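You operate a simulated robot arm through the tools that you are given. There is no shell and no other tool.

You run a simulated robot arm. Do the job below in one go: nothing can be reset, and whatever is moved stays where it is left.

## Task
Rub the grease mark off the steel sheet and lay the drawer runner along the sheet.
Fine: mist with the cream spray can, rub with the yellow cloth; the cloth goes in the rag tin, lid on. What is to be rubbed or washed off counts as gone when no trace of it is left.

Only the result counts: the job must be done as asked and must still hold three seconds after the hand-in. Knocking over, shifting, dropping, spilling or breaking anything else fails it. Lids that push on must go on centred and level and be pressed home; caps that screw on are set level and turned clockwise until they are tight. Flat cloth is picked up by pressing the open fingertips on it (5 to 10 N) and closing them slowly along it; thin cloth reads only 2 to 8 mm in the jaws.

## Robot
A 7-joint arm with a two-finger parallel gripper, fixed in place. Base frame: the origin is on the floor under the middle of its stand, x ahead of it, y to its left, z up; the work surface is at about z = 0.85. Lengths are in m, angles in rad, forces in N, time in s.
It reaches about 1.372 m from its shoulder. Its first joint turns from -2.601 to 2.601 rad. Payload 3.43 kg.
The tool frame sits at the grasp point between the pads (the TCP): z along the fingers, y along the line on which they close. The tips reach 0.03 m beyond it. The gripper opens to 0.094 m. The fingers are 0.028 m wide and 0.01 m thick; the gripper's body (0.05 by 0.096 m) begins 0.055 m behind the TCP.
Orientation is that of the tool frame in the base frame, as a unit quaternion [w, x, y, z]. With the fingers straight down and closing along the base's y, the tool's x points along the base's -x, its y along +y and its z along -z.

## Interface
- The arm moves only by the tool jog_arm. Its argument "targets" is a list of rows, each a list of 7 numbers: the shift along the base's x, y, z in cm, then the turn, a rotation vector about the base's x, y, z in rad, then the finger opening in cm, from 0 to 9.4. In form: [[x, y, z, wx, wy, wz, jaw], ...]. A call has 1 to 20 rows; each row shifts and turns the commanded pose from where the row before left it. Rows are played at 5 a second. More than 0.05 m and 0.15 rad between two rows, or a gripper value outside its range, and nothing of the call is played. Where a pose cannot be reached the arm comes as near as it can. A force on the tool above 40 N (or 10 N above the force at the start of the call, whichever is more), or a blocked arm, ends the call early, and 0.2 s more pass. The fingers move at their own pace (about 0.045 m/s each) and stop on an object; they squeeze with about 39 N. The grip force told is the motor's: it shows also when the fingers shut on nothing. Time passes only in rows, and 0.2 s behind the last, so rows that do not move let the fingers close. The reply holds the time, the measured pose of the TCP, the force on the tool along the base axes, the opening and the grip force, in the units named above and with some noise, with the torque about the TCP (base axes, N m) and any sound that the robot's microphone picked up.
- Cameras (640 x 400 px; columns grow to the right, rows downward): "scene" is fixed at [0.3996, 0.4989, 1.6067]; the picture's right is [-0.54, -0.84, 0.00], its down [-0.75, 0.48, -0.46] and it looks along [0.39, -0.25, -0.89] (base axes); focal length 221 px, centre (320, 200). "wrist" rides on the gripper at [0.076, 0.014, -0.103] in the tool frame; the picture's right is [-0.18, 0.98, 0.00], its down [-0.75, -0.14, -0.64] and it looks along [-0.63, -0.12, 0.77] (tool axes); focal length 243 px, centre (320, 200). There is no depth. A picture from a camera that has moved, and an enlarged one, comes with that camera's place and axes in the base frame and with its lens.
- get_image(camera): a new picture of that camera. It takes no simulated time.
- close_up(camera, box): a new picture of the part [left, top, right, bottom] of that camera's present view, enlarged. It takes no simulated time.
- finish_job(): hands the job in; it is judged then, once.

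Places have to be worked out from the pictures, the camera data and where the tool is seen. Open the gripper and draw the arm clear of the work before you hand the job in, unless the task says otherwise.

The tools are called after ">>>" as name(argument=value, ...) on one line, values as JSON. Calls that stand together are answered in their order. jog_arm: Moves the arm, as the interface text tells. Its arguments: {"type":"object","properties":{"targets":{"type":"array","items":{"type":"array","items":{"type":"number"}}}},"required":["targets"]} The other tools are called the same way: get_image (camera) takes a picture; close_up (camera, box) takes an enlarged picture of a part of a camera's view; finish_job () hands the job in.

At the start:

```text
clock: 0.0
position: [0.933, 0.3257, 1.211]
tcp_rot: [0.0, 0.0, 1.0, 0.0]
wrist_force: [0.0, 0.3, 0.1]
moment: [0.02, -0.03, 0.02]
finger_gap: 0.0941
gripper_force: 0.1
```

scene: 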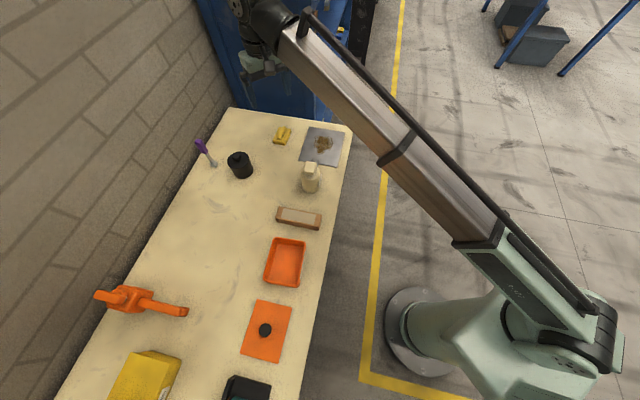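
wrist: 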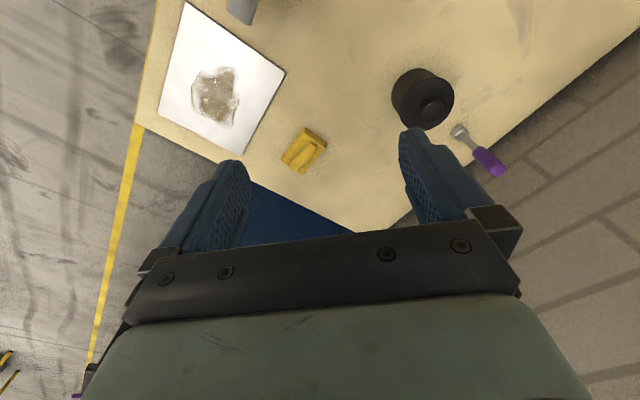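

I begin by looking closer at the bench in the scene camera to identify the objects.

>>> close_up(camera="scene", box=[180, 100, 360, 212])

>>> close_up(camera="scene", box=[200, 190, 360, 290])

>>> close_up(camera="scene", box=[80, 270, 320, 400])

>>> close_up(camera="wrist", box=[140, 0, 520, 240])

```text
3.56 times, centred on (270, 156) of scene
camera zoom: at [0.3996, 0.4989, 1.6067], right [-0.54, -0.84, 0.0], down [-0.75, 0.48, -0.46], along [0.39, -0.25, -0.89], focal length 786 px, centre (498, 356)
```

zoom: 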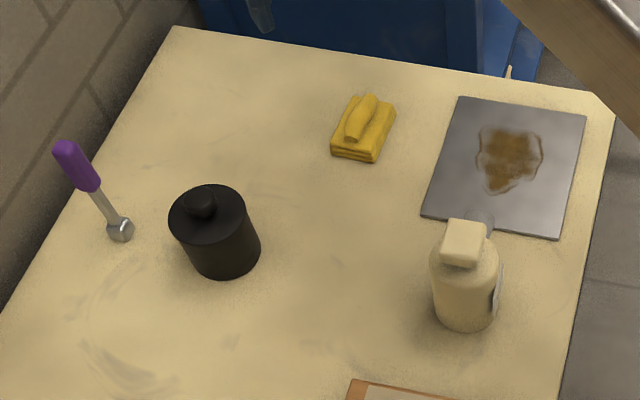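

```text
4.00 times, centred on (280, 240) of scene
camera zoom: at [0.3996, 0.4989, 1.6067], right [-0.54, -0.84, 0.0], down [-0.75, 0.48, -0.46], along [0.39, -0.25, -0.89], focal length 885 px, centre (480, 40)
```

zoom: 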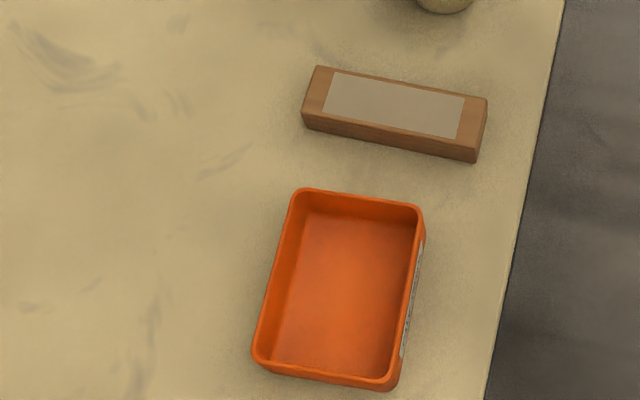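

```text
2.67 times, centred on (200, 335) of scene
camera zoom: at [0.3996, 0.4989, 1.6067], right [-0.54, -0.84, 0.0], down [-0.75, 0.48, -0.46], along [0.39, -0.25, -0.89], focal length 590 px, centre (640, -160)
```

zoom: 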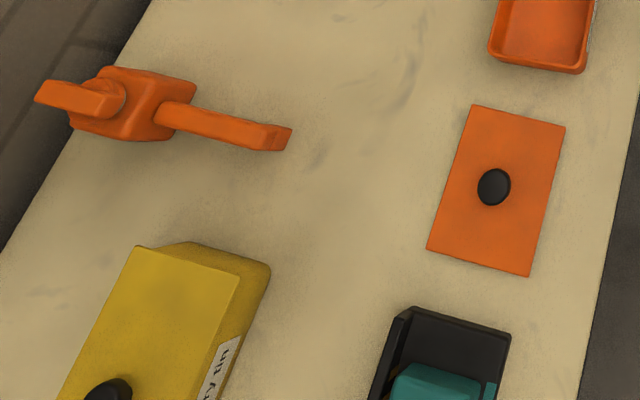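

```text
1.67 times, centred on (330, 120) of wrist
camera zoom: at [0.8558, 0.3381, 1.3138], right [0.18, 0.98, 0.0], down [0.75, -0.14, 0.64], along [0.63, -0.12, -0.77], focal length 404 px, centre (303, 333)
```

zoom: 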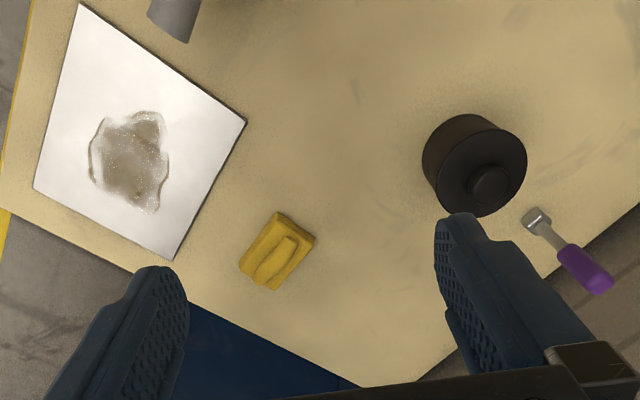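

The drawer runner isn't visible yet and I need to identify the rag tin among several containers. I move the arm back over the bench, turned to look along +y, well above everything, for a survey.

>>> jog_arm(targets=[[-4, 0, 1, 0, 0, 0.14, 9.4], [-4, 0, 1, 0, 0, 0.14, 9.4], [-4, 0, 1, 0, 0, 0.14, 9.4], [-4, 0, 1, 0, 0, 0.14, 9.4], [-4, 0, 1, 0, 0, 0.14, 9.4], [-4, 0, 1, 0, 0, 0.14, 9.4], [-4, 0, 1, 0, 0, 0.14, 9.4], [-4, 0, 1, 0, 0, 0.14, 9.4], [-4, 0, 1, 0, 0, 0.14, 9.4], [-4, 0, 1, 0, 0, 0.14, 9.4]])

>>> get_image(camera="wrist")

>>> get_image(camera="scene")

```text
clock: 0.5
position: [0.8792, 0.3273, 1.2243]
tcp_rot: [0.008, -0.093, 0.996, 0.002]
wrist_force: [-0.1, -0.8, -0.3]
moment: [0.03, -0.01, -0.04]
finger_gap: 0.0942
gripper_force: 0.0
out of reach, approached as far as the arm can: row 2
stopped in row 2: the force on the tool passed its limit at 52 N (the readings are from after the stop); the commanded pose is now the measured one
```

```text
taken
camera wrist: at [0.7987, 0.3261, 1.3257], right [0.0, 1.0, 0.01], down [0.76, 0.0, 0.65], along [0.65, 0.0, -0.76], focal length 243 px, centre (320, 200)
```

wrist: 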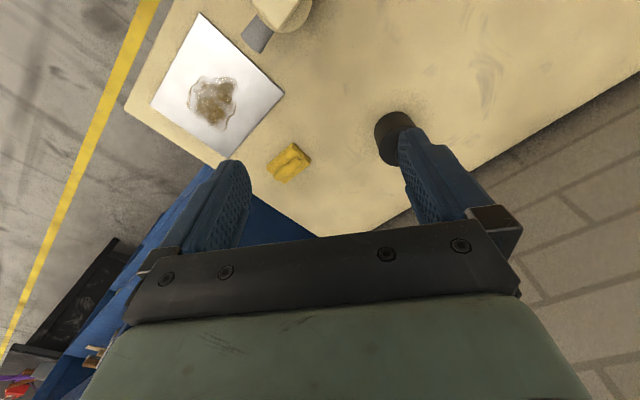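

```text
taken
```

scene: 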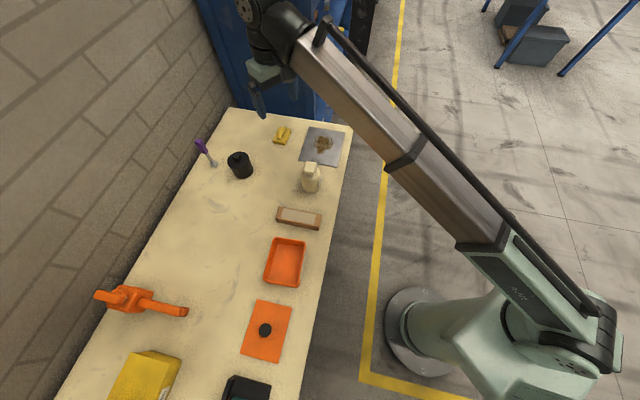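

The move stopped in row 2 with an out-of-reach note, perhaps a joint limit or too abrupt a motion. I try a gentler translation only, to see which part limits the arm.

>>> jog_arm(targets=[[-1, 0, 0, 0, 0, 0, 9.4], [-2, 0, 0, 0, 0, 0, 9.4], [-2, 0, 0, 0, 0, 0, 9.4], [-2, 0, 0, 0, 0, 0, 9.4]])

```text
clock: 1.1
position: [0.8541, 0.3283, 1.2239]
tcp_rot: [0.012, -0.095, 0.995, 0.002]
wrist_force: [5.1, 2.8, -8.6]
moment: [-0.16, -0.06, -0.13]
finger_gap: 0.0937
gripper_force: 0.0
stopped in row 3: the force on the tool passed its limit at 42 N (the readings are from after the stop); the commanded pose is now the measured one
```

The force rose again though nothing visible is near the tool. I hold still for a moment and then test small, slow shifts to find out where the resistance comes from.

>>> jog_arm(targets=[[0, 0, 0, 0, 0, 0, 9.4], [0, 0, 0, 0, 0, 0, 9.4]])

>>> jog_arm(targets=[[0, 0, 1, 0, 0, 0, 9.4], [0, 0, 1, 0, 0, 0, 9.4]])

>>> get_image(camera="wrist")

>>> close_up(camera="scene", box=[200, 0, 360, 100])

```text
clock: 1.8
position: [0.8529, 0.3284, 1.224]
tcp_rot: [0.012, -0.094, 0.995, 0.002]
wrist_force: [7.8, 4.4, -16.1]
moment: [-0.3, -0.42, -0.24]
finger_gap: 0.0941
gripper_force: 0.1
```

```text
clock: 2.3
position: [0.8534, 0.3294, 1.2379]
tcp_rot: [0.018, -0.095, 0.995, 0.003]
wrist_force: [7.1, 2.1, -9.5]
moment: [-0.02, -0.11, -0.03]
finger_gap: 0.0942
gripper_force: 0.0
out of reach, approached as far as the arm can: row 2
stopped in row 2: the force on the tool passed its limit at 42 N (the readings are from after the stop); the commanded pose is now the measured one
```

```text
taken
camera wrist: at [0.7722, 0.3259, 1.3375], right [0.0, 1.0, 0.01], down [0.74, 0.0, 0.67], along [0.67, 0.01, -0.74], focal length 243 px, centre (320, 200)
```

wrist: 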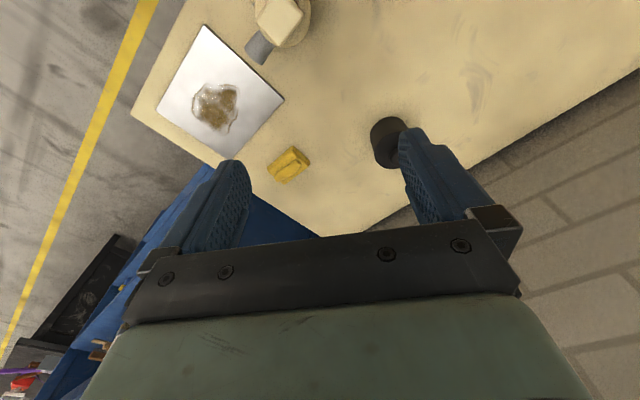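

```text
4.00 times, centred on (280, 50) of scene
camera zoom: at [0.3996, 0.4989, 1.6067], right [-0.54, -0.84, 0.0], down [-0.75, 0.48, -0.46], along [0.39, -0.25, -0.89], focal length 885 px, centre (480, 800)
```

zoom: 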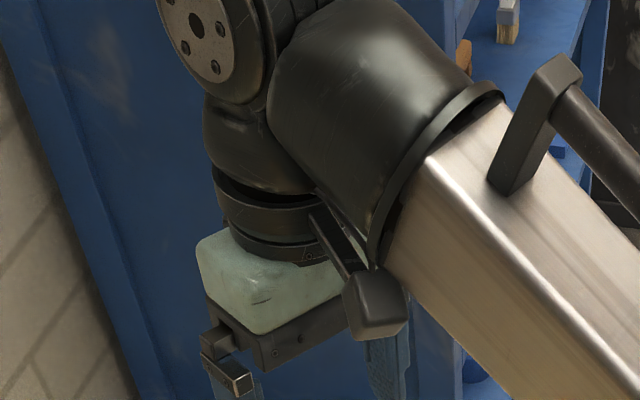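

The close-up shows the cause: the wrist camera's bracket is touching the arm's own forearm, and turning counter-clockwise pushes it in further. I turn the tool clockwise (negative yaw) and go a bit outward so the camera clears the forearm.

>>> jog_arm(targets=[[1, 0, 0, 0, 0, -0.1, 9.4], [1, 0, 0, 0, 0, -0.14, 9.4], [0, 0, 0, 0, 0, -0.14, 9.4], [0, 0, 0, 0, 0, -0.14, 9.4], [0, 0, 0, 0, 0, -0.14, 9.4], [0, 0, 0, 0, 0, -0.14, 9.4], [0, 0, 0, 0, 0, -0.14, 9.4], [0, 0, 0, 0, 0, -0.14, 9.4], [0, 0, 0, 0, 0, -0.14, 9.4]])

>>> get_image(camera="wrist")

```text
clock: 4.3
position: [0.873, 0.3283, 1.2356]
tcp_rot: [0.019, 0.493, 0.87, -0.003]
wrist_force: [-0.3, -0.1, 0.8]
moment: [0.02, -0.04, 0.03]
finger_gap: 0.0942
gripper_force: 0.2
```

```text
taken
camera wrist: at [0.843, 0.4023, 1.3365], right [0.94, 0.35, 0.02], down [0.25, -0.7, 0.67], along [0.25, -0.62, -0.74], focal length 243 px, centre (320, 200)
```

wrist: 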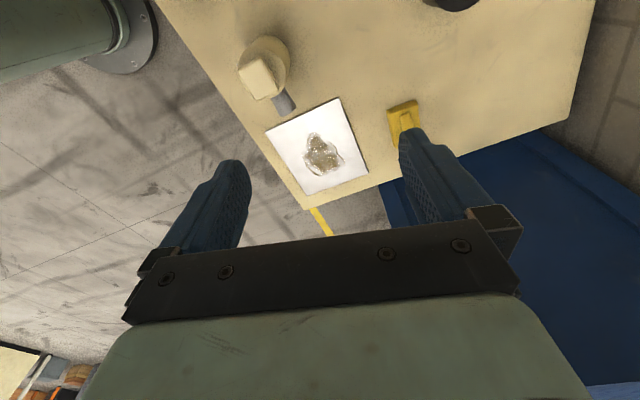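

Clear now, no force. I translate along the bench toward its near-left end at this height to survey the rest of it.

>>> jog_arm(targets=[[-1.5, 1.5, 0.5, 0, 0, 0, 9.4], [-2.5, 2.5, 0.5, 0, 0, 0, 9.4], [-2.5, 2.8, 0.5, 0, 0, 0, 9.4], [-2.5, 2.8, 0.5, 0, 0, 0, 9.4], [-2.5, 2.8, 0.5, 0, 0, 0, 9.4], [-2.5, 2.8, 0.5, 0, 0, 0, 9.4], [-2.5, 2.8, 0.5, 0, 0, 0, 9.4], [-2.5, 2.8, 0.5, 0, 0, 0, 9.4], [-2.5, 2.8, 0.5, 0, 0, 0, 9.4], [-2.5, 2.8, 0.5, 0, 0, 0, 9.4]])

>>> get_image(camera="wrist")

>>> get_image(camera="scene")

```text
clock: 6.5
position: [0.6643, 0.6099, 1.2131]
tcp_rot: [0.018, 0.492, 0.871, -0.002]
wrist_force: [-0.9, 0.7, 0.0]
moment: [-0.02, -0.01, 0.01]
finger_gap: 0.094
gripper_force: 0.1
out of reach, approached as far as the arm can: row 1, 2, 3, 4, 5, 6, 7, 8, 9, 10
```

```text
taken
camera wrist: at [0.6328, 0.6828, 1.3145], right [0.94, 0.35, 0.02], down [0.25, -0.71, 0.66], along [0.25, -0.62, -0.75], focal length 243 px, centre (320, 200)
```

wrist: 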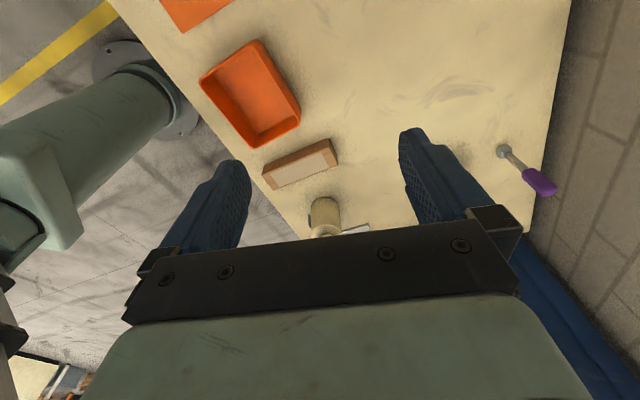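

```text
taken
```

scene: 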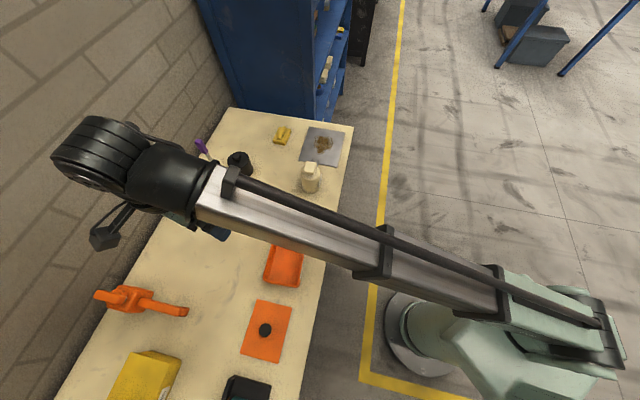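

The wrist now looks over the middle of the bench; z seems limited near 1.21 here. I carry on along the bench, slightly lower, toward the yellow box and the black box.

>>> jog_arm(targets=[[-2, 2.5, -1, 0, 0, 0, 9.4], [-2.5, 3, -1, 0, 0, 0, 9.4], [-2.5, 3, 0, 0, 0, 0, 9.4], [-2.5, 3, 0, 0, 0, 0, 9.4], [-2.5, 3, 0, 0, 0, 0, 9.4], [-2.5, 3, 0, 0, 0, 0, 9.4], [-2.5, 3, 0, 0, 0, 0, 9.4], [-2.5, 3, 0, 0, 0, 0, 9.4], [-2.5, 3, 0, 0, 0, 0, 9.4], [-2.5, 3, 0, 0, 0, 0, 9.4], [-2.5, 3, 0, 0, 0, 0, 9.4], [-2.5, 3, 0, 0, 0, 0, 9.4]])

>>> get_image(camera="wrist")

>>> get_image(camera="scene")

```text
clock: 9.1
position: [0.373, 0.963, 1.1967]
tcp_rot: [0.017, 0.493, 0.87, -0.006]
wrist_force: [0.3, -0.5, 0.3]
moment: [0.0, -0.01, -0.01]
finger_gap: 0.094
gripper_force: 0.1
```

```text
taken
camera wrist: at [0.3431, 1.0375, 1.2974], right [0.94, 0.35, 0.01], down [0.25, -0.7, 0.67], along [0.24, -0.62, -0.75], focal length 243 px, centre (320, 200)
```

wrist: 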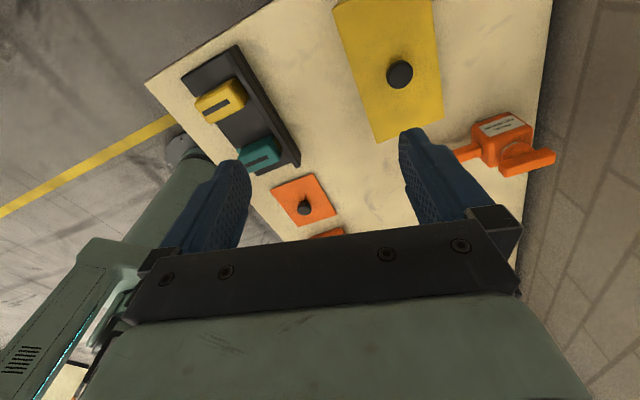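

```text
taken
```

scene: 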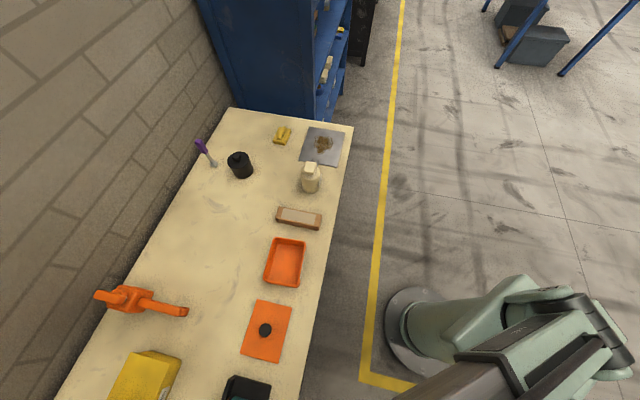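

The wrist camera shows a yellow tin with a black knob, a black tray with two slotted blocks, the orange lid and the labelled orange device. I enlarge these to read labels.

>>> close_up(camera="wrist", box=[420, 90, 580, 190])

>>> close_up(camera="wrist", box=[170, 30, 330, 130])

>>> close_up(camera="wrist", box=[230, 110, 390, 250])

>>> close_up(camera="scene", box=[300, 0, 380, 110])

>>> close_up(camera="scene", box=[260, 230, 320, 290])

>>> close_up(camera="scene", box=[100, 340, 200, 400])

```text
4.00 times, centred on (500, 140) of wrist
camera zoom: at [0.3431, 1.0375, 1.2974], right [0.94, 0.35, 0.01], down [0.25, -0.7, 0.67], along [0.24, -0.62, -0.75], focal length 970 px, centre (-400, 440)
```

zoom: 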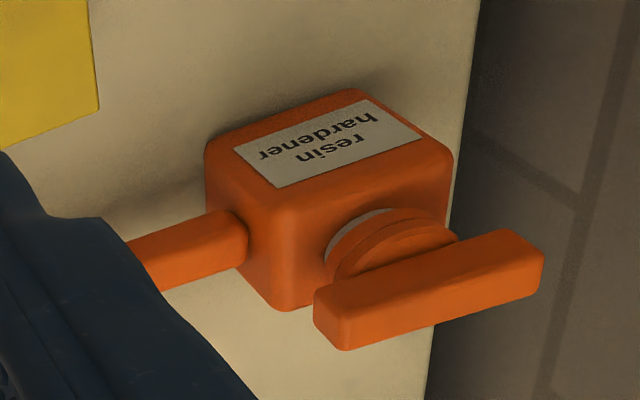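

```text
4.00 times, centred on (250, 80) of wrist
camera zoom: at [0.3431, 1.0375, 1.2974], right [0.94, 0.35, 0.01], down [0.25, -0.7, 0.67], along [0.24, -0.62, -0.75], focal length 970 px, centre (600, 680)
```

zoom: 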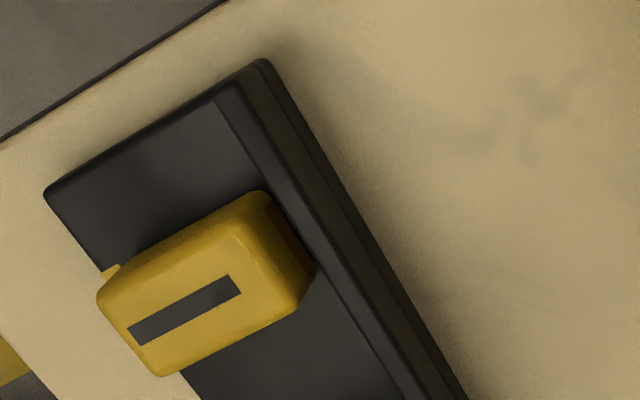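

```text
2.86 times, centred on (310, 180) of wrist
camera zoom: at [0.3431, 1.0375, 1.2974], right [0.94, 0.35, 0.01], down [0.25, -0.7, 0.67], along [0.24, -0.62, -0.75], focal length 693 px, centre (349, 257)
```

zoom: 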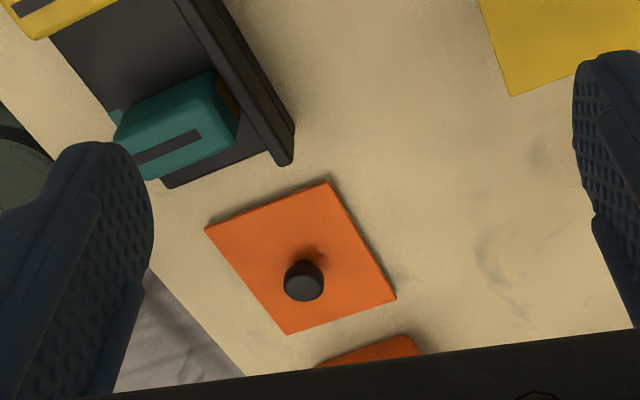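

```text
3.64 times, centred on (340, 55) of scene
camera zoom: at [0.3996, 0.4989, 1.6067], right [-0.54, -0.84, 0.0], down [-0.75, 0.48, -0.46], along [0.39, -0.25, -0.89], focal length 804 px, centre (247, 727)
```

zoom: 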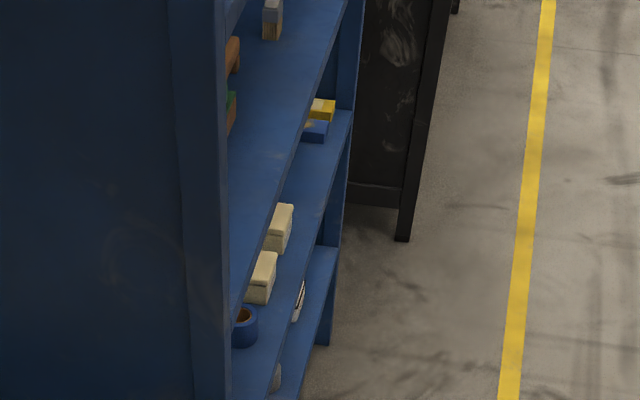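

```text
6.67 times, centred on (290, 260) of scene
camera zoom: at [0.3996, 0.4989, 1.6067], right [-0.54, -0.84, 0.0], down [-0.75, 0.48, -0.46], along [0.39, -0.25, -0.89], focal length 1475 px, centre (520, -200)
```

zoom: 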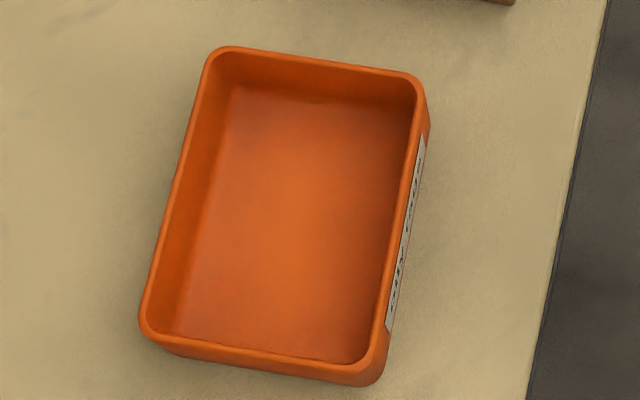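

```text
6.40 times, centred on (150, 370) of scene
camera zoom: at [0.3996, 0.4989, 1.6067], right [-0.54, -0.84, 0.0], down [-0.75, 0.48, -0.46], along [0.39, -0.25, -0.89], focal length 1416 px, centre (1408, -888)
```

zoom: 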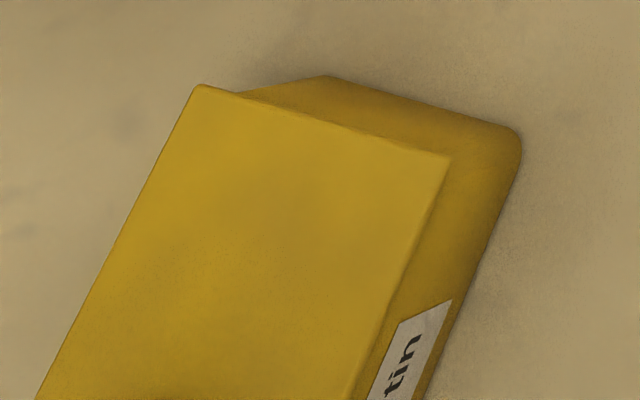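

The orange device is labelled "resin hardener". The yellow tin's label ends in "tin"; I zoom in further on both side labels from the scene camera.

>>> close_up(camera="scene", box=[292, 240, 308, 285])

>>> close_up(camera="scene", box=[140, 375, 190, 400])

>>> close_up(camera="wrist", box=[320, 0, 460, 150])

>>> close_up(camera="scene", box=[290, 150, 340, 200])

>>> close_up(camera="scene", box=[180, 120, 270, 200])

```text
8.89 times, centred on (300, 262) of scene
camera zoom: at [0.3996, 0.4989, 1.6067], right [-0.54, -0.84, 0.0], down [-0.75, 0.48, -0.46], along [0.39, -0.25, -0.89], focal length 1966 px, centre (498, -356)
```

zoom: 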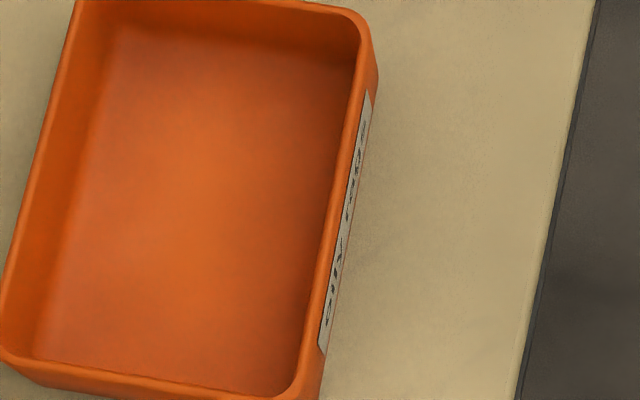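

```text
12.80 times, centred on (165, 388) of scene
camera zoom: at [0.3996, 0.4989, 1.6067], right [-0.54, -0.84, 0.0], down [-0.75, 0.48, -0.46], along [0.39, -0.25, -0.89], focal length 2831 px, centre (2304, -2200)
```

zoom: 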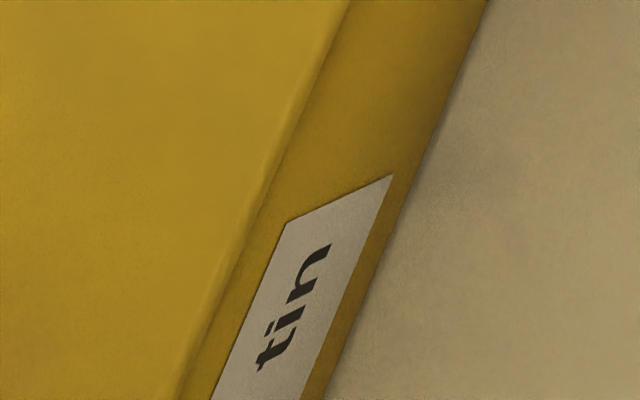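

```text
2.67 times, centred on (390, 75) of wrist
camera zoom: at [0.3431, 1.0375, 1.2974], right [0.94, 0.35, 0.01], down [0.25, -0.7, 0.67], along [0.24, -0.62, -0.75], focal length 647 px, centre (133, 533)
```

zoom: 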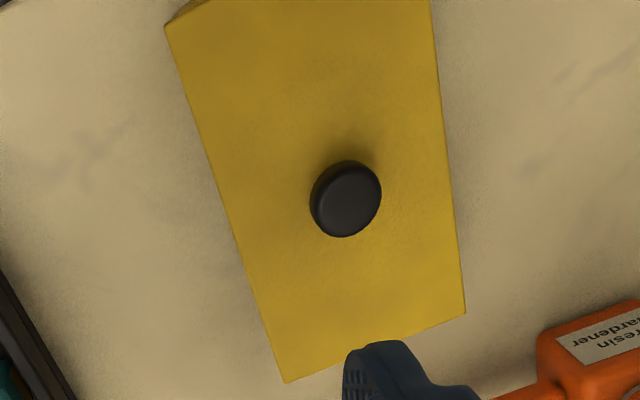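

```text
8.00 times, centred on (315, 175) of scene
camera zoom: at [0.3996, 0.4989, 1.6067], right [-0.54, -0.84, 0.0], down [-0.75, 0.48, -0.46], along [0.39, -0.25, -0.89], focal length 1770 px, centre (360, 400)
```

zoom: 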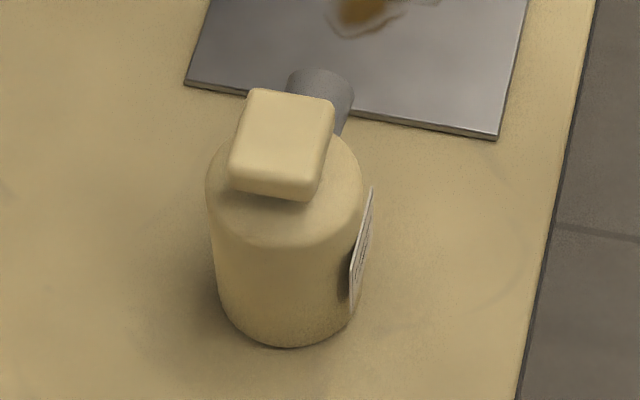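

```text
5.00 times, centred on (225, 160) of scene
camera zoom: at [0.3996, 0.4989, 1.6067], right [-0.54, -0.84, 0.0], down [-0.75, 0.48, -0.46], along [0.39, -0.25, -0.89], focal length 1106 px, centre (795, 400)
```

zoom: 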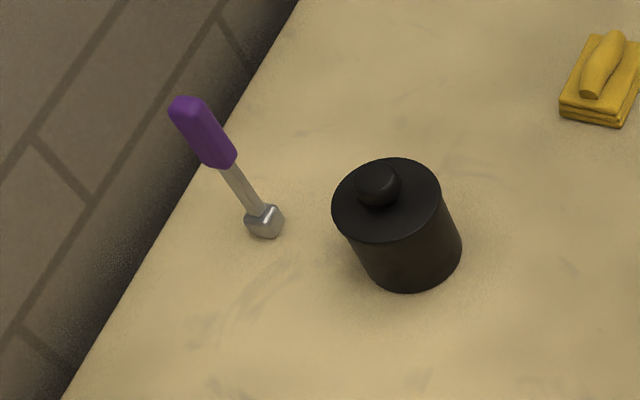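

The orange tray's label has two words I can't read yet, and the yellow tin reads "... tin". I lower the wrist over the near edge of the bench and yaw toward the bench to look at the side labels.

>>> jog_arm(targets=[[-2, -3, -0.5, 0, 0, 0, 9.4], [-2.2, -3.5, -1, 0, 0, 0, 9.4], [-2.2, -3.5, -1, 0, 0, 0, 9.4], [-2.2, -3.5, -1, 0, 0, 0, 9.4], [-2.2, -3.5, -1, 0, 0, 0, 9.4], [-2.2, -3.5, -1, 0, 0, 0, 9.4], [-2.2, -3, -1, 0, 0, 0, 9.4], [0, 0, -1, 0, 0, 0.1, 9.4], [0, 0, -1, 0, 0, 0.14, 9.4], [0, 0, 0, 0, 0, 0.14, 9.4], [0, 0, 0, 0, 0, 0.14, 9.4], [0, 0, 0, 0, 0, 0.14, 9.4], [0, 0, 0, 0, 0, 0.14, 9.4]])

>>> get_image(camera="wrist")

>>> get_image(camera="scene")

```text
clock: 11.9
position: [0.2178, 0.7283, 1.1111]
tcp_rot: [0.018, 0.114, 0.993, 0.0]
wrist_force: [-0.6, 0.9, -0.3]
moment: [0.04, 0.01, -0.02]
finger_gap: 0.0937
gripper_force: 0.1
```

```text
taken
camera wrist: at [0.1422, 0.7591, 1.211], right [0.4, 0.92, 0.01], down [0.68, -0.3, 0.67], along [0.61, -0.26, -0.74], focal length 243 px, centre (320, 200)
```

wrist: 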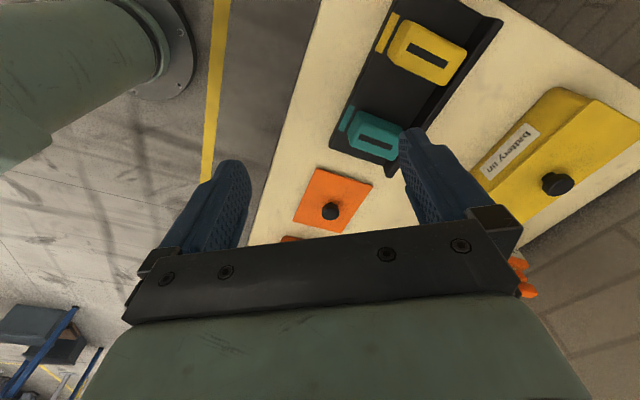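

```text
taken
```

scene: 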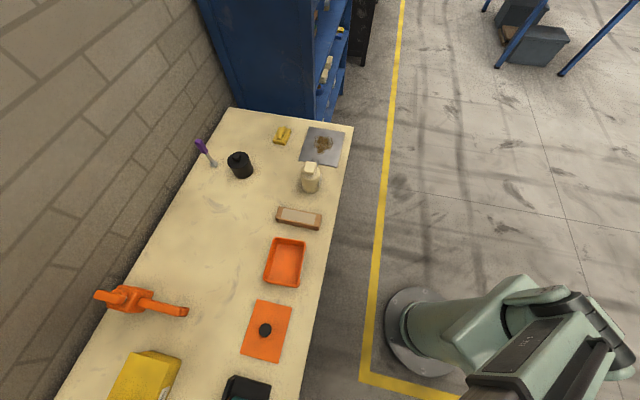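

The yellow box reads "battery tin", so the rag tin must be another container. I now move along the robot-side edge of the bench to read the label on the orange tray and look for the runner.

>>> jog_arm(targets=[[1, -1, 0, 0, 0, 0.1, 9.4], [2.5, -2.5, 0, 0, 0, 0.14, 9.4], [2.5, -2.5, 0, 0, 0, 0.14, 9.4], [2.5, -2.5, 0, 0, 0, 0.14, 9.4], [2.5, -2.5, 0, 0, 0, 0.0, 9.4], [2.5, -2.5, 0, 0, 0, 0, 9.4], [2.5, -2.5, 0, 0, 0, 0, 9.4]])

>>> get_image(camera="wrist")

```text
clock: 13.5
position: [0.3752, 0.5699, 1.1106]
tcp_rot: [0.018, -0.144, 0.989, 0.005]
wrist_force: [0.2, 0.1, -0.3]
moment: [0.04, -0.01, 0.07]
finger_gap: 0.0939
gripper_force: 0.1
```

```text
taken
camera wrist: at [0.2956, 0.5589, 1.2104], right [-0.11, 0.99, 0.01], down [0.74, 0.07, 0.67], along [0.66, 0.08, -0.75], focal length 243 px, centre (320, 200)
```

wrist: 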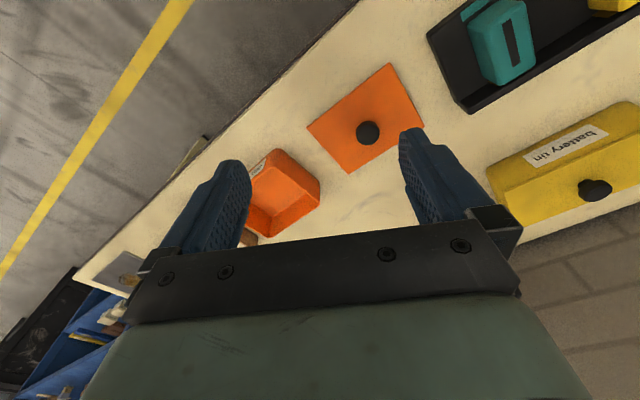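

I see the orange tray's label edge and also something pale protruding from the bench edge behind the left finger. I zoom in on both.

>>> close_up(camera="wrist", box=[140, 120, 260, 195])

>>> close_up(camera="wrist", box=[235, 140, 335, 240])

>>> close_up(camera="wrist", box=[40, 230, 160, 400])

```text
5.33 times, centred on (200, 158) of wrist
camera zoom: at [0.2956, 0.5589, 1.2104], right [-0.11, 0.99, 0.01], down [0.74, 0.07, 0.67], along [0.66, 0.08, -0.75], focal length 1294 px, centre (960, 427)
```

zoom: 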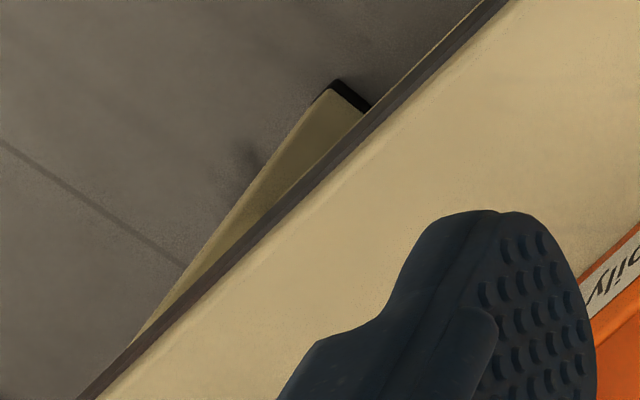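

```text
4.00 times, centred on (285, 190) of wrist
camera zoom: at [0.2956, 0.5589, 1.2104], right [-0.11, 0.99, 0.01], down [0.74, 0.07, 0.67], along [0.66, 0.08, -0.75], focal length 970 px, centre (460, 240)
```

zoom: 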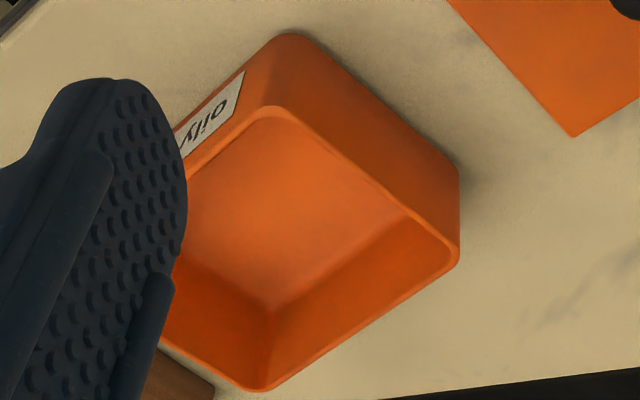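

```text
2.35 times, centred on (100, 315) of wrist
camera zoom: at [0.2956, 0.5589, 1.2104], right [-0.11, 0.99, 0.01], down [0.74, 0.07, 0.67], along [0.66, 0.08, -0.75], focal length 571 px, centre (838, -71)
```

zoom: 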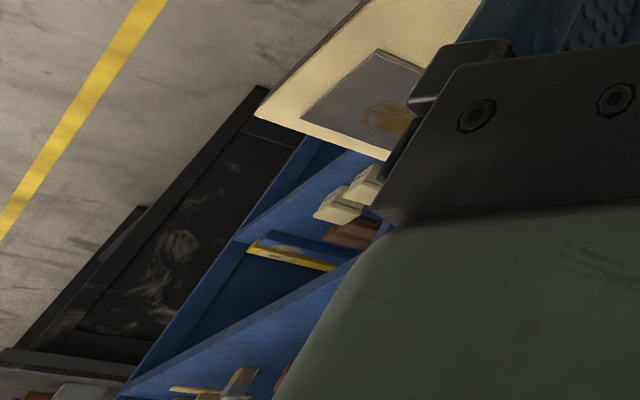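

The orange tin is labelled "oily …" – with the lid beside it, that is the likely rag tin (I'll confirm). I move above the wooden block to inspect it, also correcting a slight tool tilt.

>>> jog_arm(targets=[[2, -1, 0, -0.015, 0.034, 0, 9.4], [3, -1.7, 0, 0, 0, 0, 9.4], [3.5, -2, 0, 0, 0, 0, 9.4], [3.5, -2, 0, 0, 0, 0, 9.4], [3.5, -2, 0, 0, 0, 0, 9.4], [3.5, -2, 0, 0, 0, 0, 9.4], [3.5, -2, 0, 0, 0, 0, 9.4], [3.5, -2, 0, 0, 0, 0, 9.4], [2, -2, 0, 0, 0, 0, 9.4]])

>>> get_image(camera="wrist")

```text
clock: 15.5
position: [0.656, 0.4015, 1.1098]
tcp_rot: [-0.001, -0.144, 0.99, 0.001]
wrist_force: [0.0, 0.0, 0.1]
moment: [-0.01, 0.02, 0.02]
finger_gap: 0.0941
gripper_force: 0.0
```

```text
taken
camera wrist: at [0.5798, 0.3931, 1.2123], right [-0.1, 0.99, 0.0], down [0.76, 0.08, 0.64], along [0.64, 0.07, -0.77], focal length 243 px, centre (320, 200)
```

wrist: 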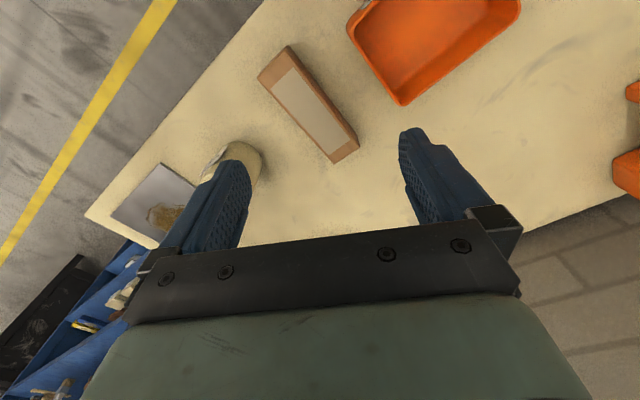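

>>> close_up(camera="wrist", box=[240, 30, 380, 175])

>>> close_up(camera="wrist", box=[90, 120, 270, 250])

>>> close_up(camera="wrist", box=[330, 0, 530, 110])

```text
2.76 times, centred on (310, 102) of wrist
camera zoom: at [0.5798, 0.3931, 1.2123], right [-0.1, 0.99, 0.0], down [0.76, 0.08, 0.64], along [0.64, 0.07, -0.77], focal length 669 px, centre (348, 469)
```

zoom: 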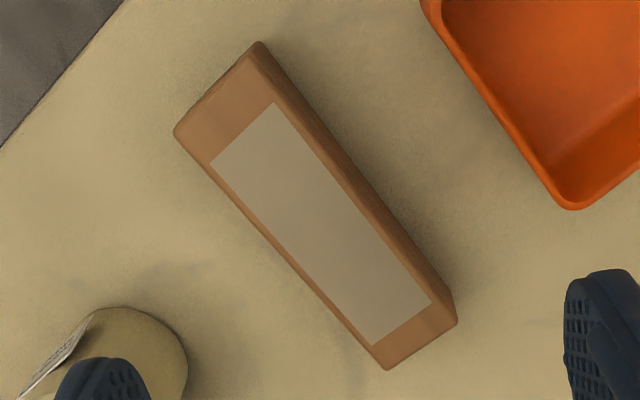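

```text
3.08 times, centred on (180, 185) of wrist
camera zoom: at [0.5798, 0.3931, 1.2123], right [-0.1, 0.99, 0.0], down [0.76, 0.08, 0.64], along [0.64, 0.07, -0.77], focal length 746 px, centre (751, 246)
```

zoom: 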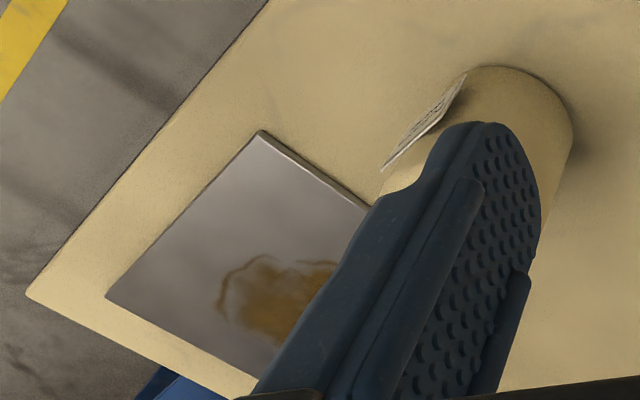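

```text
3.20 times, centred on (430, 55) of wrist
camera zoom: at [0.5798, 0.3931, 1.2123], right [-0.1, 0.99, 0.0], down [0.76, 0.08, 0.64], along [0.64, 0.07, -0.77], focal length 776 px, centre (-32, 664)
```

zoom: 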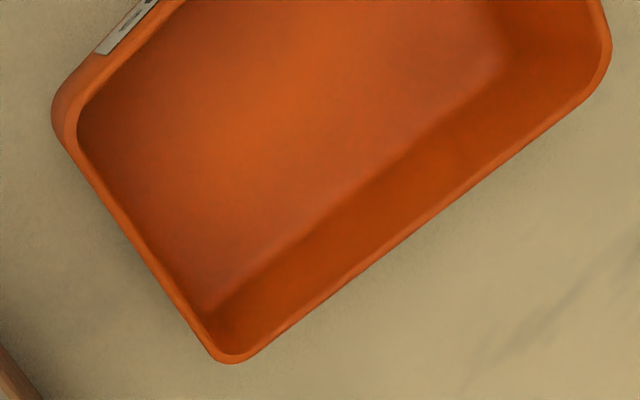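

The block is about 16 × 4.5 cm wood with a pale strip, lying across the bench – I take it as the drawer runner unless something else shows up. Next I turn to yaw −45° and look at the spray can from behind along its aim toward the sheet.

>>> jog_arm(targets=[[0.5, -0.3, 0.5, 0, 0, -0.1, 9.4], [1, -0.6, 1, 0, 0, -0.14, 9.4], [1, -0.6, 1, 0, 0, -0.14, 9.4], [1, -0.6, 1, 0, 0, -0.14, 9.4], [1, -0.6, 0, 0, 0, -0.14, 9.4], [1, -0.6, 0, 0, 0, -0.14, 9.4], [1, -0.6, 0, 0, 0, -0.14, 9.4], [1, -0.6, 0, 0, 0, -0.134, 9.4]])

>>> get_image(camera="wrist")

```text
clock: 17.3
position: [0.7321, 0.3584, 1.1462]
tcp_rot: [0.0, 0.383, 0.924, 0.001]
wrist_force: [0.7, 0.3, -0.6]
moment: [-0.02, -0.03, -0.04]
finger_gap: 0.0941
gripper_force: 0.1
```

```text
taken
camera wrist: at [0.6888, 0.4204, 1.2493], right [0.83, 0.56, 0.0], down [0.43, -0.63, 0.64], along [0.36, -0.53, -0.77], focal length 243 px, centre (320, 200)
```

wrist: 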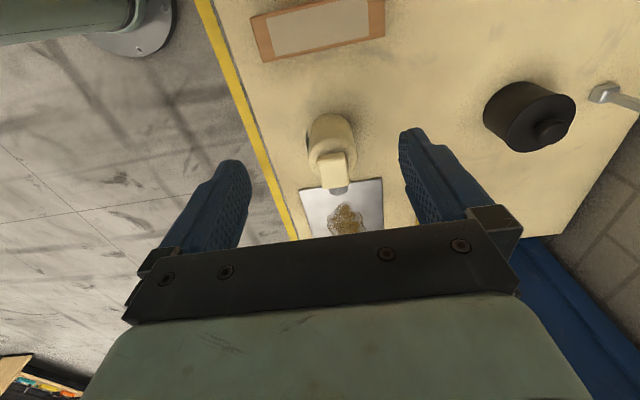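

>>> close_up(camera="wrist", box=[280, 90, 400, 240])

>>> close_up(camera="wrist", box=[470, 60, 640, 180])

```text
2.67 times, centred on (340, 165) of wrist
camera zoom: at [0.6888, 0.4204, 1.2493], right [0.83, 0.56, 0.0], down [0.43, -0.63, 0.64], along [0.36, -0.53, -0.77], focal length 647 px, centre (267, 293)
```

zoom: 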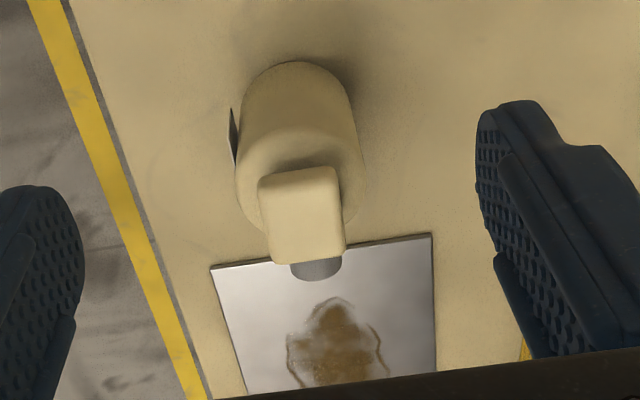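

```text
3.33 times, centred on (555, 120) of wrist
camera zoom: at [0.6888, 0.4204, 1.2493], right [0.83, 0.56, 0.0], down [0.43, -0.63, 0.64], along [0.36, -0.53, -0.77], focal length 809 px, centre (-463, 467)
```

zoom: 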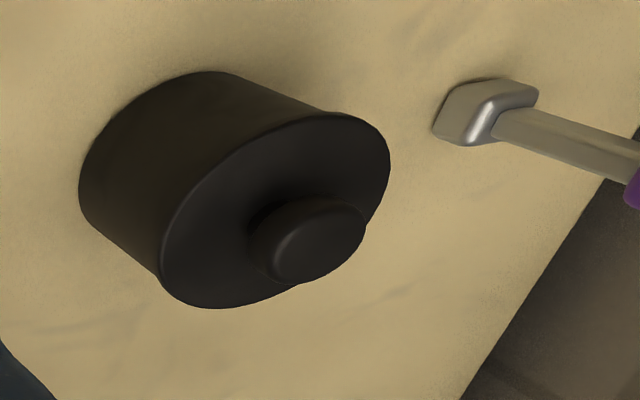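

The can's head overhangs a grey nozzle aimed at the sheet. I want a side view of it to see how it works, so I turn to yaw −135° (which I also need for gripping the runner), positioned on the wall side of the can.

>>> jog_arm(targets=[[1, 0, 0, 0, 0, -0.1, 9.4], [1.5, 0.3, 0, 0, 0, -0.14, 9.4], [1.5, 0.3, 0, 0, 0, -0.14, 9.4], [1.5, 0.3, 0, 0, 0, -0.14, 9.4], [1.5, 0.3, 0, 0, 0, -0.14, 9.4], [1.5, 0.3, 0, 0, 0, -0.14, 9.4], [1.5, 0.3, 0, 0, 0, -0.14, 9.4], [1.5, 0.3, 0, 0, 0, -0.14, 9.4], [1.5, 0.3, 0, 0, 0, -0.14, 9.4], [1.5, 0.3, 0, 0, 0, -0.14, 9.4], [1.5, 0.3, 0, 0, 0, -0.14, 9.4], [0, 0, 0, 0, 0, -0.07, 9.4]])

>>> get_image(camera="wrist")

```text
clock: 19.9
position: [0.8921, 0.3861, 1.1466]
tcp_rot: [-0.001, 0.924, 0.383, 0.0]
wrist_force: [1.1, -0.2, -0.2]
moment: [-0.04, 0.0, 0.01]
finger_gap: 0.0938
gripper_force: 0.0
```

```text
taken
camera wrist: at [0.9565, 0.4289, 1.2497], right [0.57, -0.82, 0.0], down [-0.63, -0.43, 0.64], along [-0.53, -0.36, -0.77], focal length 243 px, centre (320, 200)
```

wrist: 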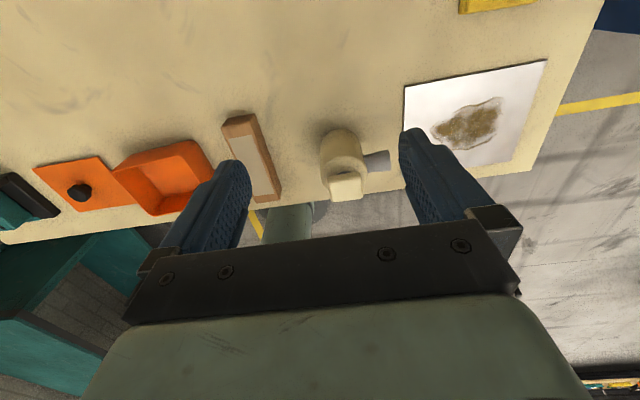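

Yaw −135° is reachable. I zoom in on the can's side profile and the rest.

>>> close_up(camera="wrist", box=[290, 110, 420, 210])

>>> close_up(camera="wrist", box=[20, 100, 240, 230])

>>> close_up(camera="wrist", box=[400, 40, 560, 180])

```text
4.00 times, centred on (355, 160) of wrist
camera zoom: at [0.9565, 0.4289, 1.2497], right [0.57, -0.82, 0.0], down [-0.63, -0.43, 0.64], along [-0.53, -0.36, -0.77], focal length 970 px, centre (180, 360)
```

zoom: 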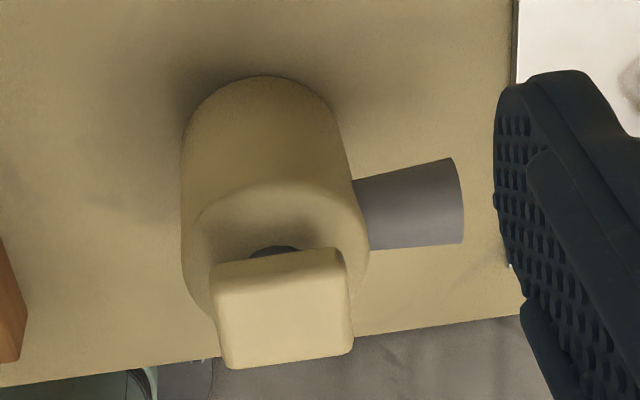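

```text
2.91 times, centred on (130, 165) of wrist
camera zoom: at [0.9565, 0.4289, 1.2497], right [0.57, -0.82, 0.0], down [-0.63, -0.43, 0.64], along [-0.53, -0.36, -0.77], focal length 706 px, centre (873, 302)
```

zoom: 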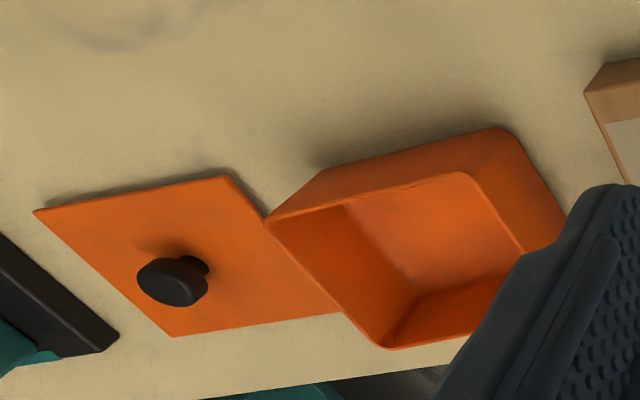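

```text
2.86 times, centred on (480, 110) of wrist
camera zoom: at [0.9565, 0.4289, 1.2497], right [0.57, -0.82, 0.0], down [-0.63, -0.43, 0.64], along [-0.53, -0.36, -0.77], focal length 693 px, centre (-137, 457)
```

zoom: 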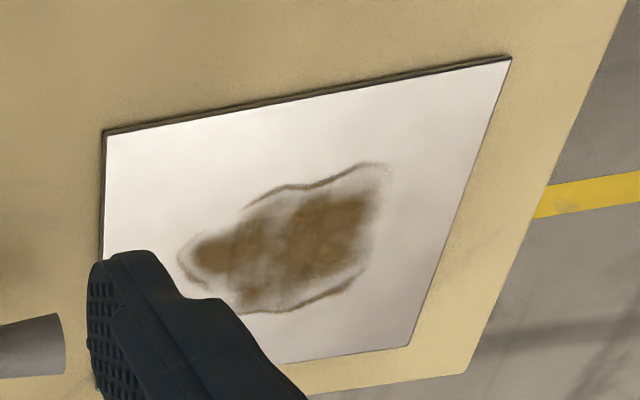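

The can has a push-button head on a stem and a flared grey nozzle pointing horizontally at the sheet; the button top is around (0.805, 0.281, 0.972). I move above it with open fingers to verify alignment before pressing.

>>> jog_arm(targets=[[-1.7, -2.1, -1.2, 0, 0, 0, 9.4], [-1.75, -2.1, -1.7, 0, 0, 0, 9.4], [-1.75, -2.1, -1.7, 0, 0, 0, 9.4], [-1.75, -2.1, -1.7, 0, 0, 0, 9.4], [-1.75, -2.1, -1.7, 0, 0, 0, 9.4], [0, 0, 0, 0, 0, 0, 9.4]])

>>> get_image(camera="wrist")

```text
clock: 21.3
position: [0.8063, 0.2829, 1.0642]
tcp_rot: [-0.001, 0.924, 0.384, 0.001]
wrist_force: [-0.2, 0.2, -0.1]
moment: [0.0, 0.01, 0.0]
finger_gap: 0.094
gripper_force: 0.1
```

```text
taken
camera wrist: at [0.868, 0.3249, 1.1671], right [0.57, -0.82, 0.0], down [-0.63, -0.44, 0.64], along [-0.53, -0.36, -0.77], focal length 243 px, centre (320, 200)
```

wrist: 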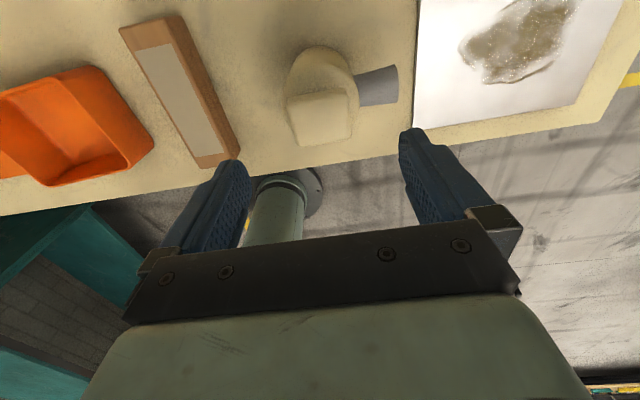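

The button appears at about (320, 118), very near the predicted spot directly under the TCP. I zoom in for a finer check.

>>> close_up(camera="wrist", box=[270, 40, 410, 160])

>>> close_up(camera="scene", box=[270, 110, 360, 200])

```text
3.33 times, centred on (340, 100) of wrist
camera zoom: at [0.868, 0.3249, 1.1671], right [0.57, -0.82, 0.0], down [-0.63, -0.44, 0.64], along [-0.53, -0.36, -0.77], focal length 809 px, centre (253, 533)
```

zoom: 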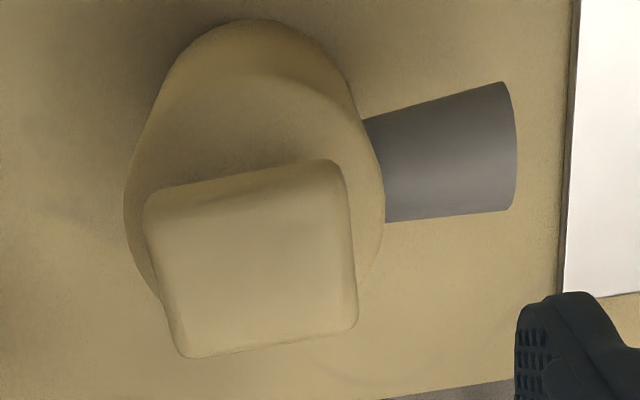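

```text
4.44 times, centred on (315, 155) of scene
camera zoom: at [0.3996, 0.4989, 1.6067], right [-0.54, -0.84, 0.0], down [-0.75, 0.48, -0.46], along [0.39, -0.25, -0.89], focal length 983 px, centre (342, 400)
```

zoom: 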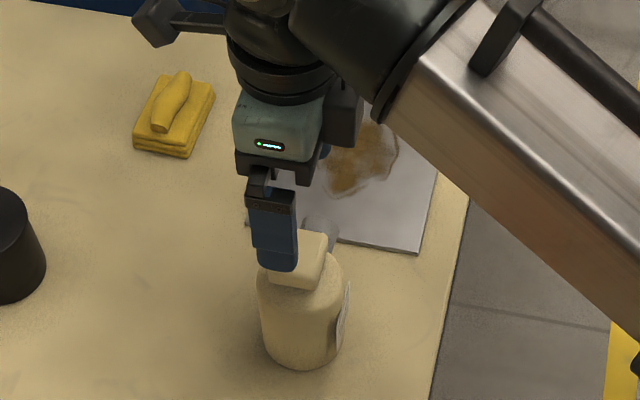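

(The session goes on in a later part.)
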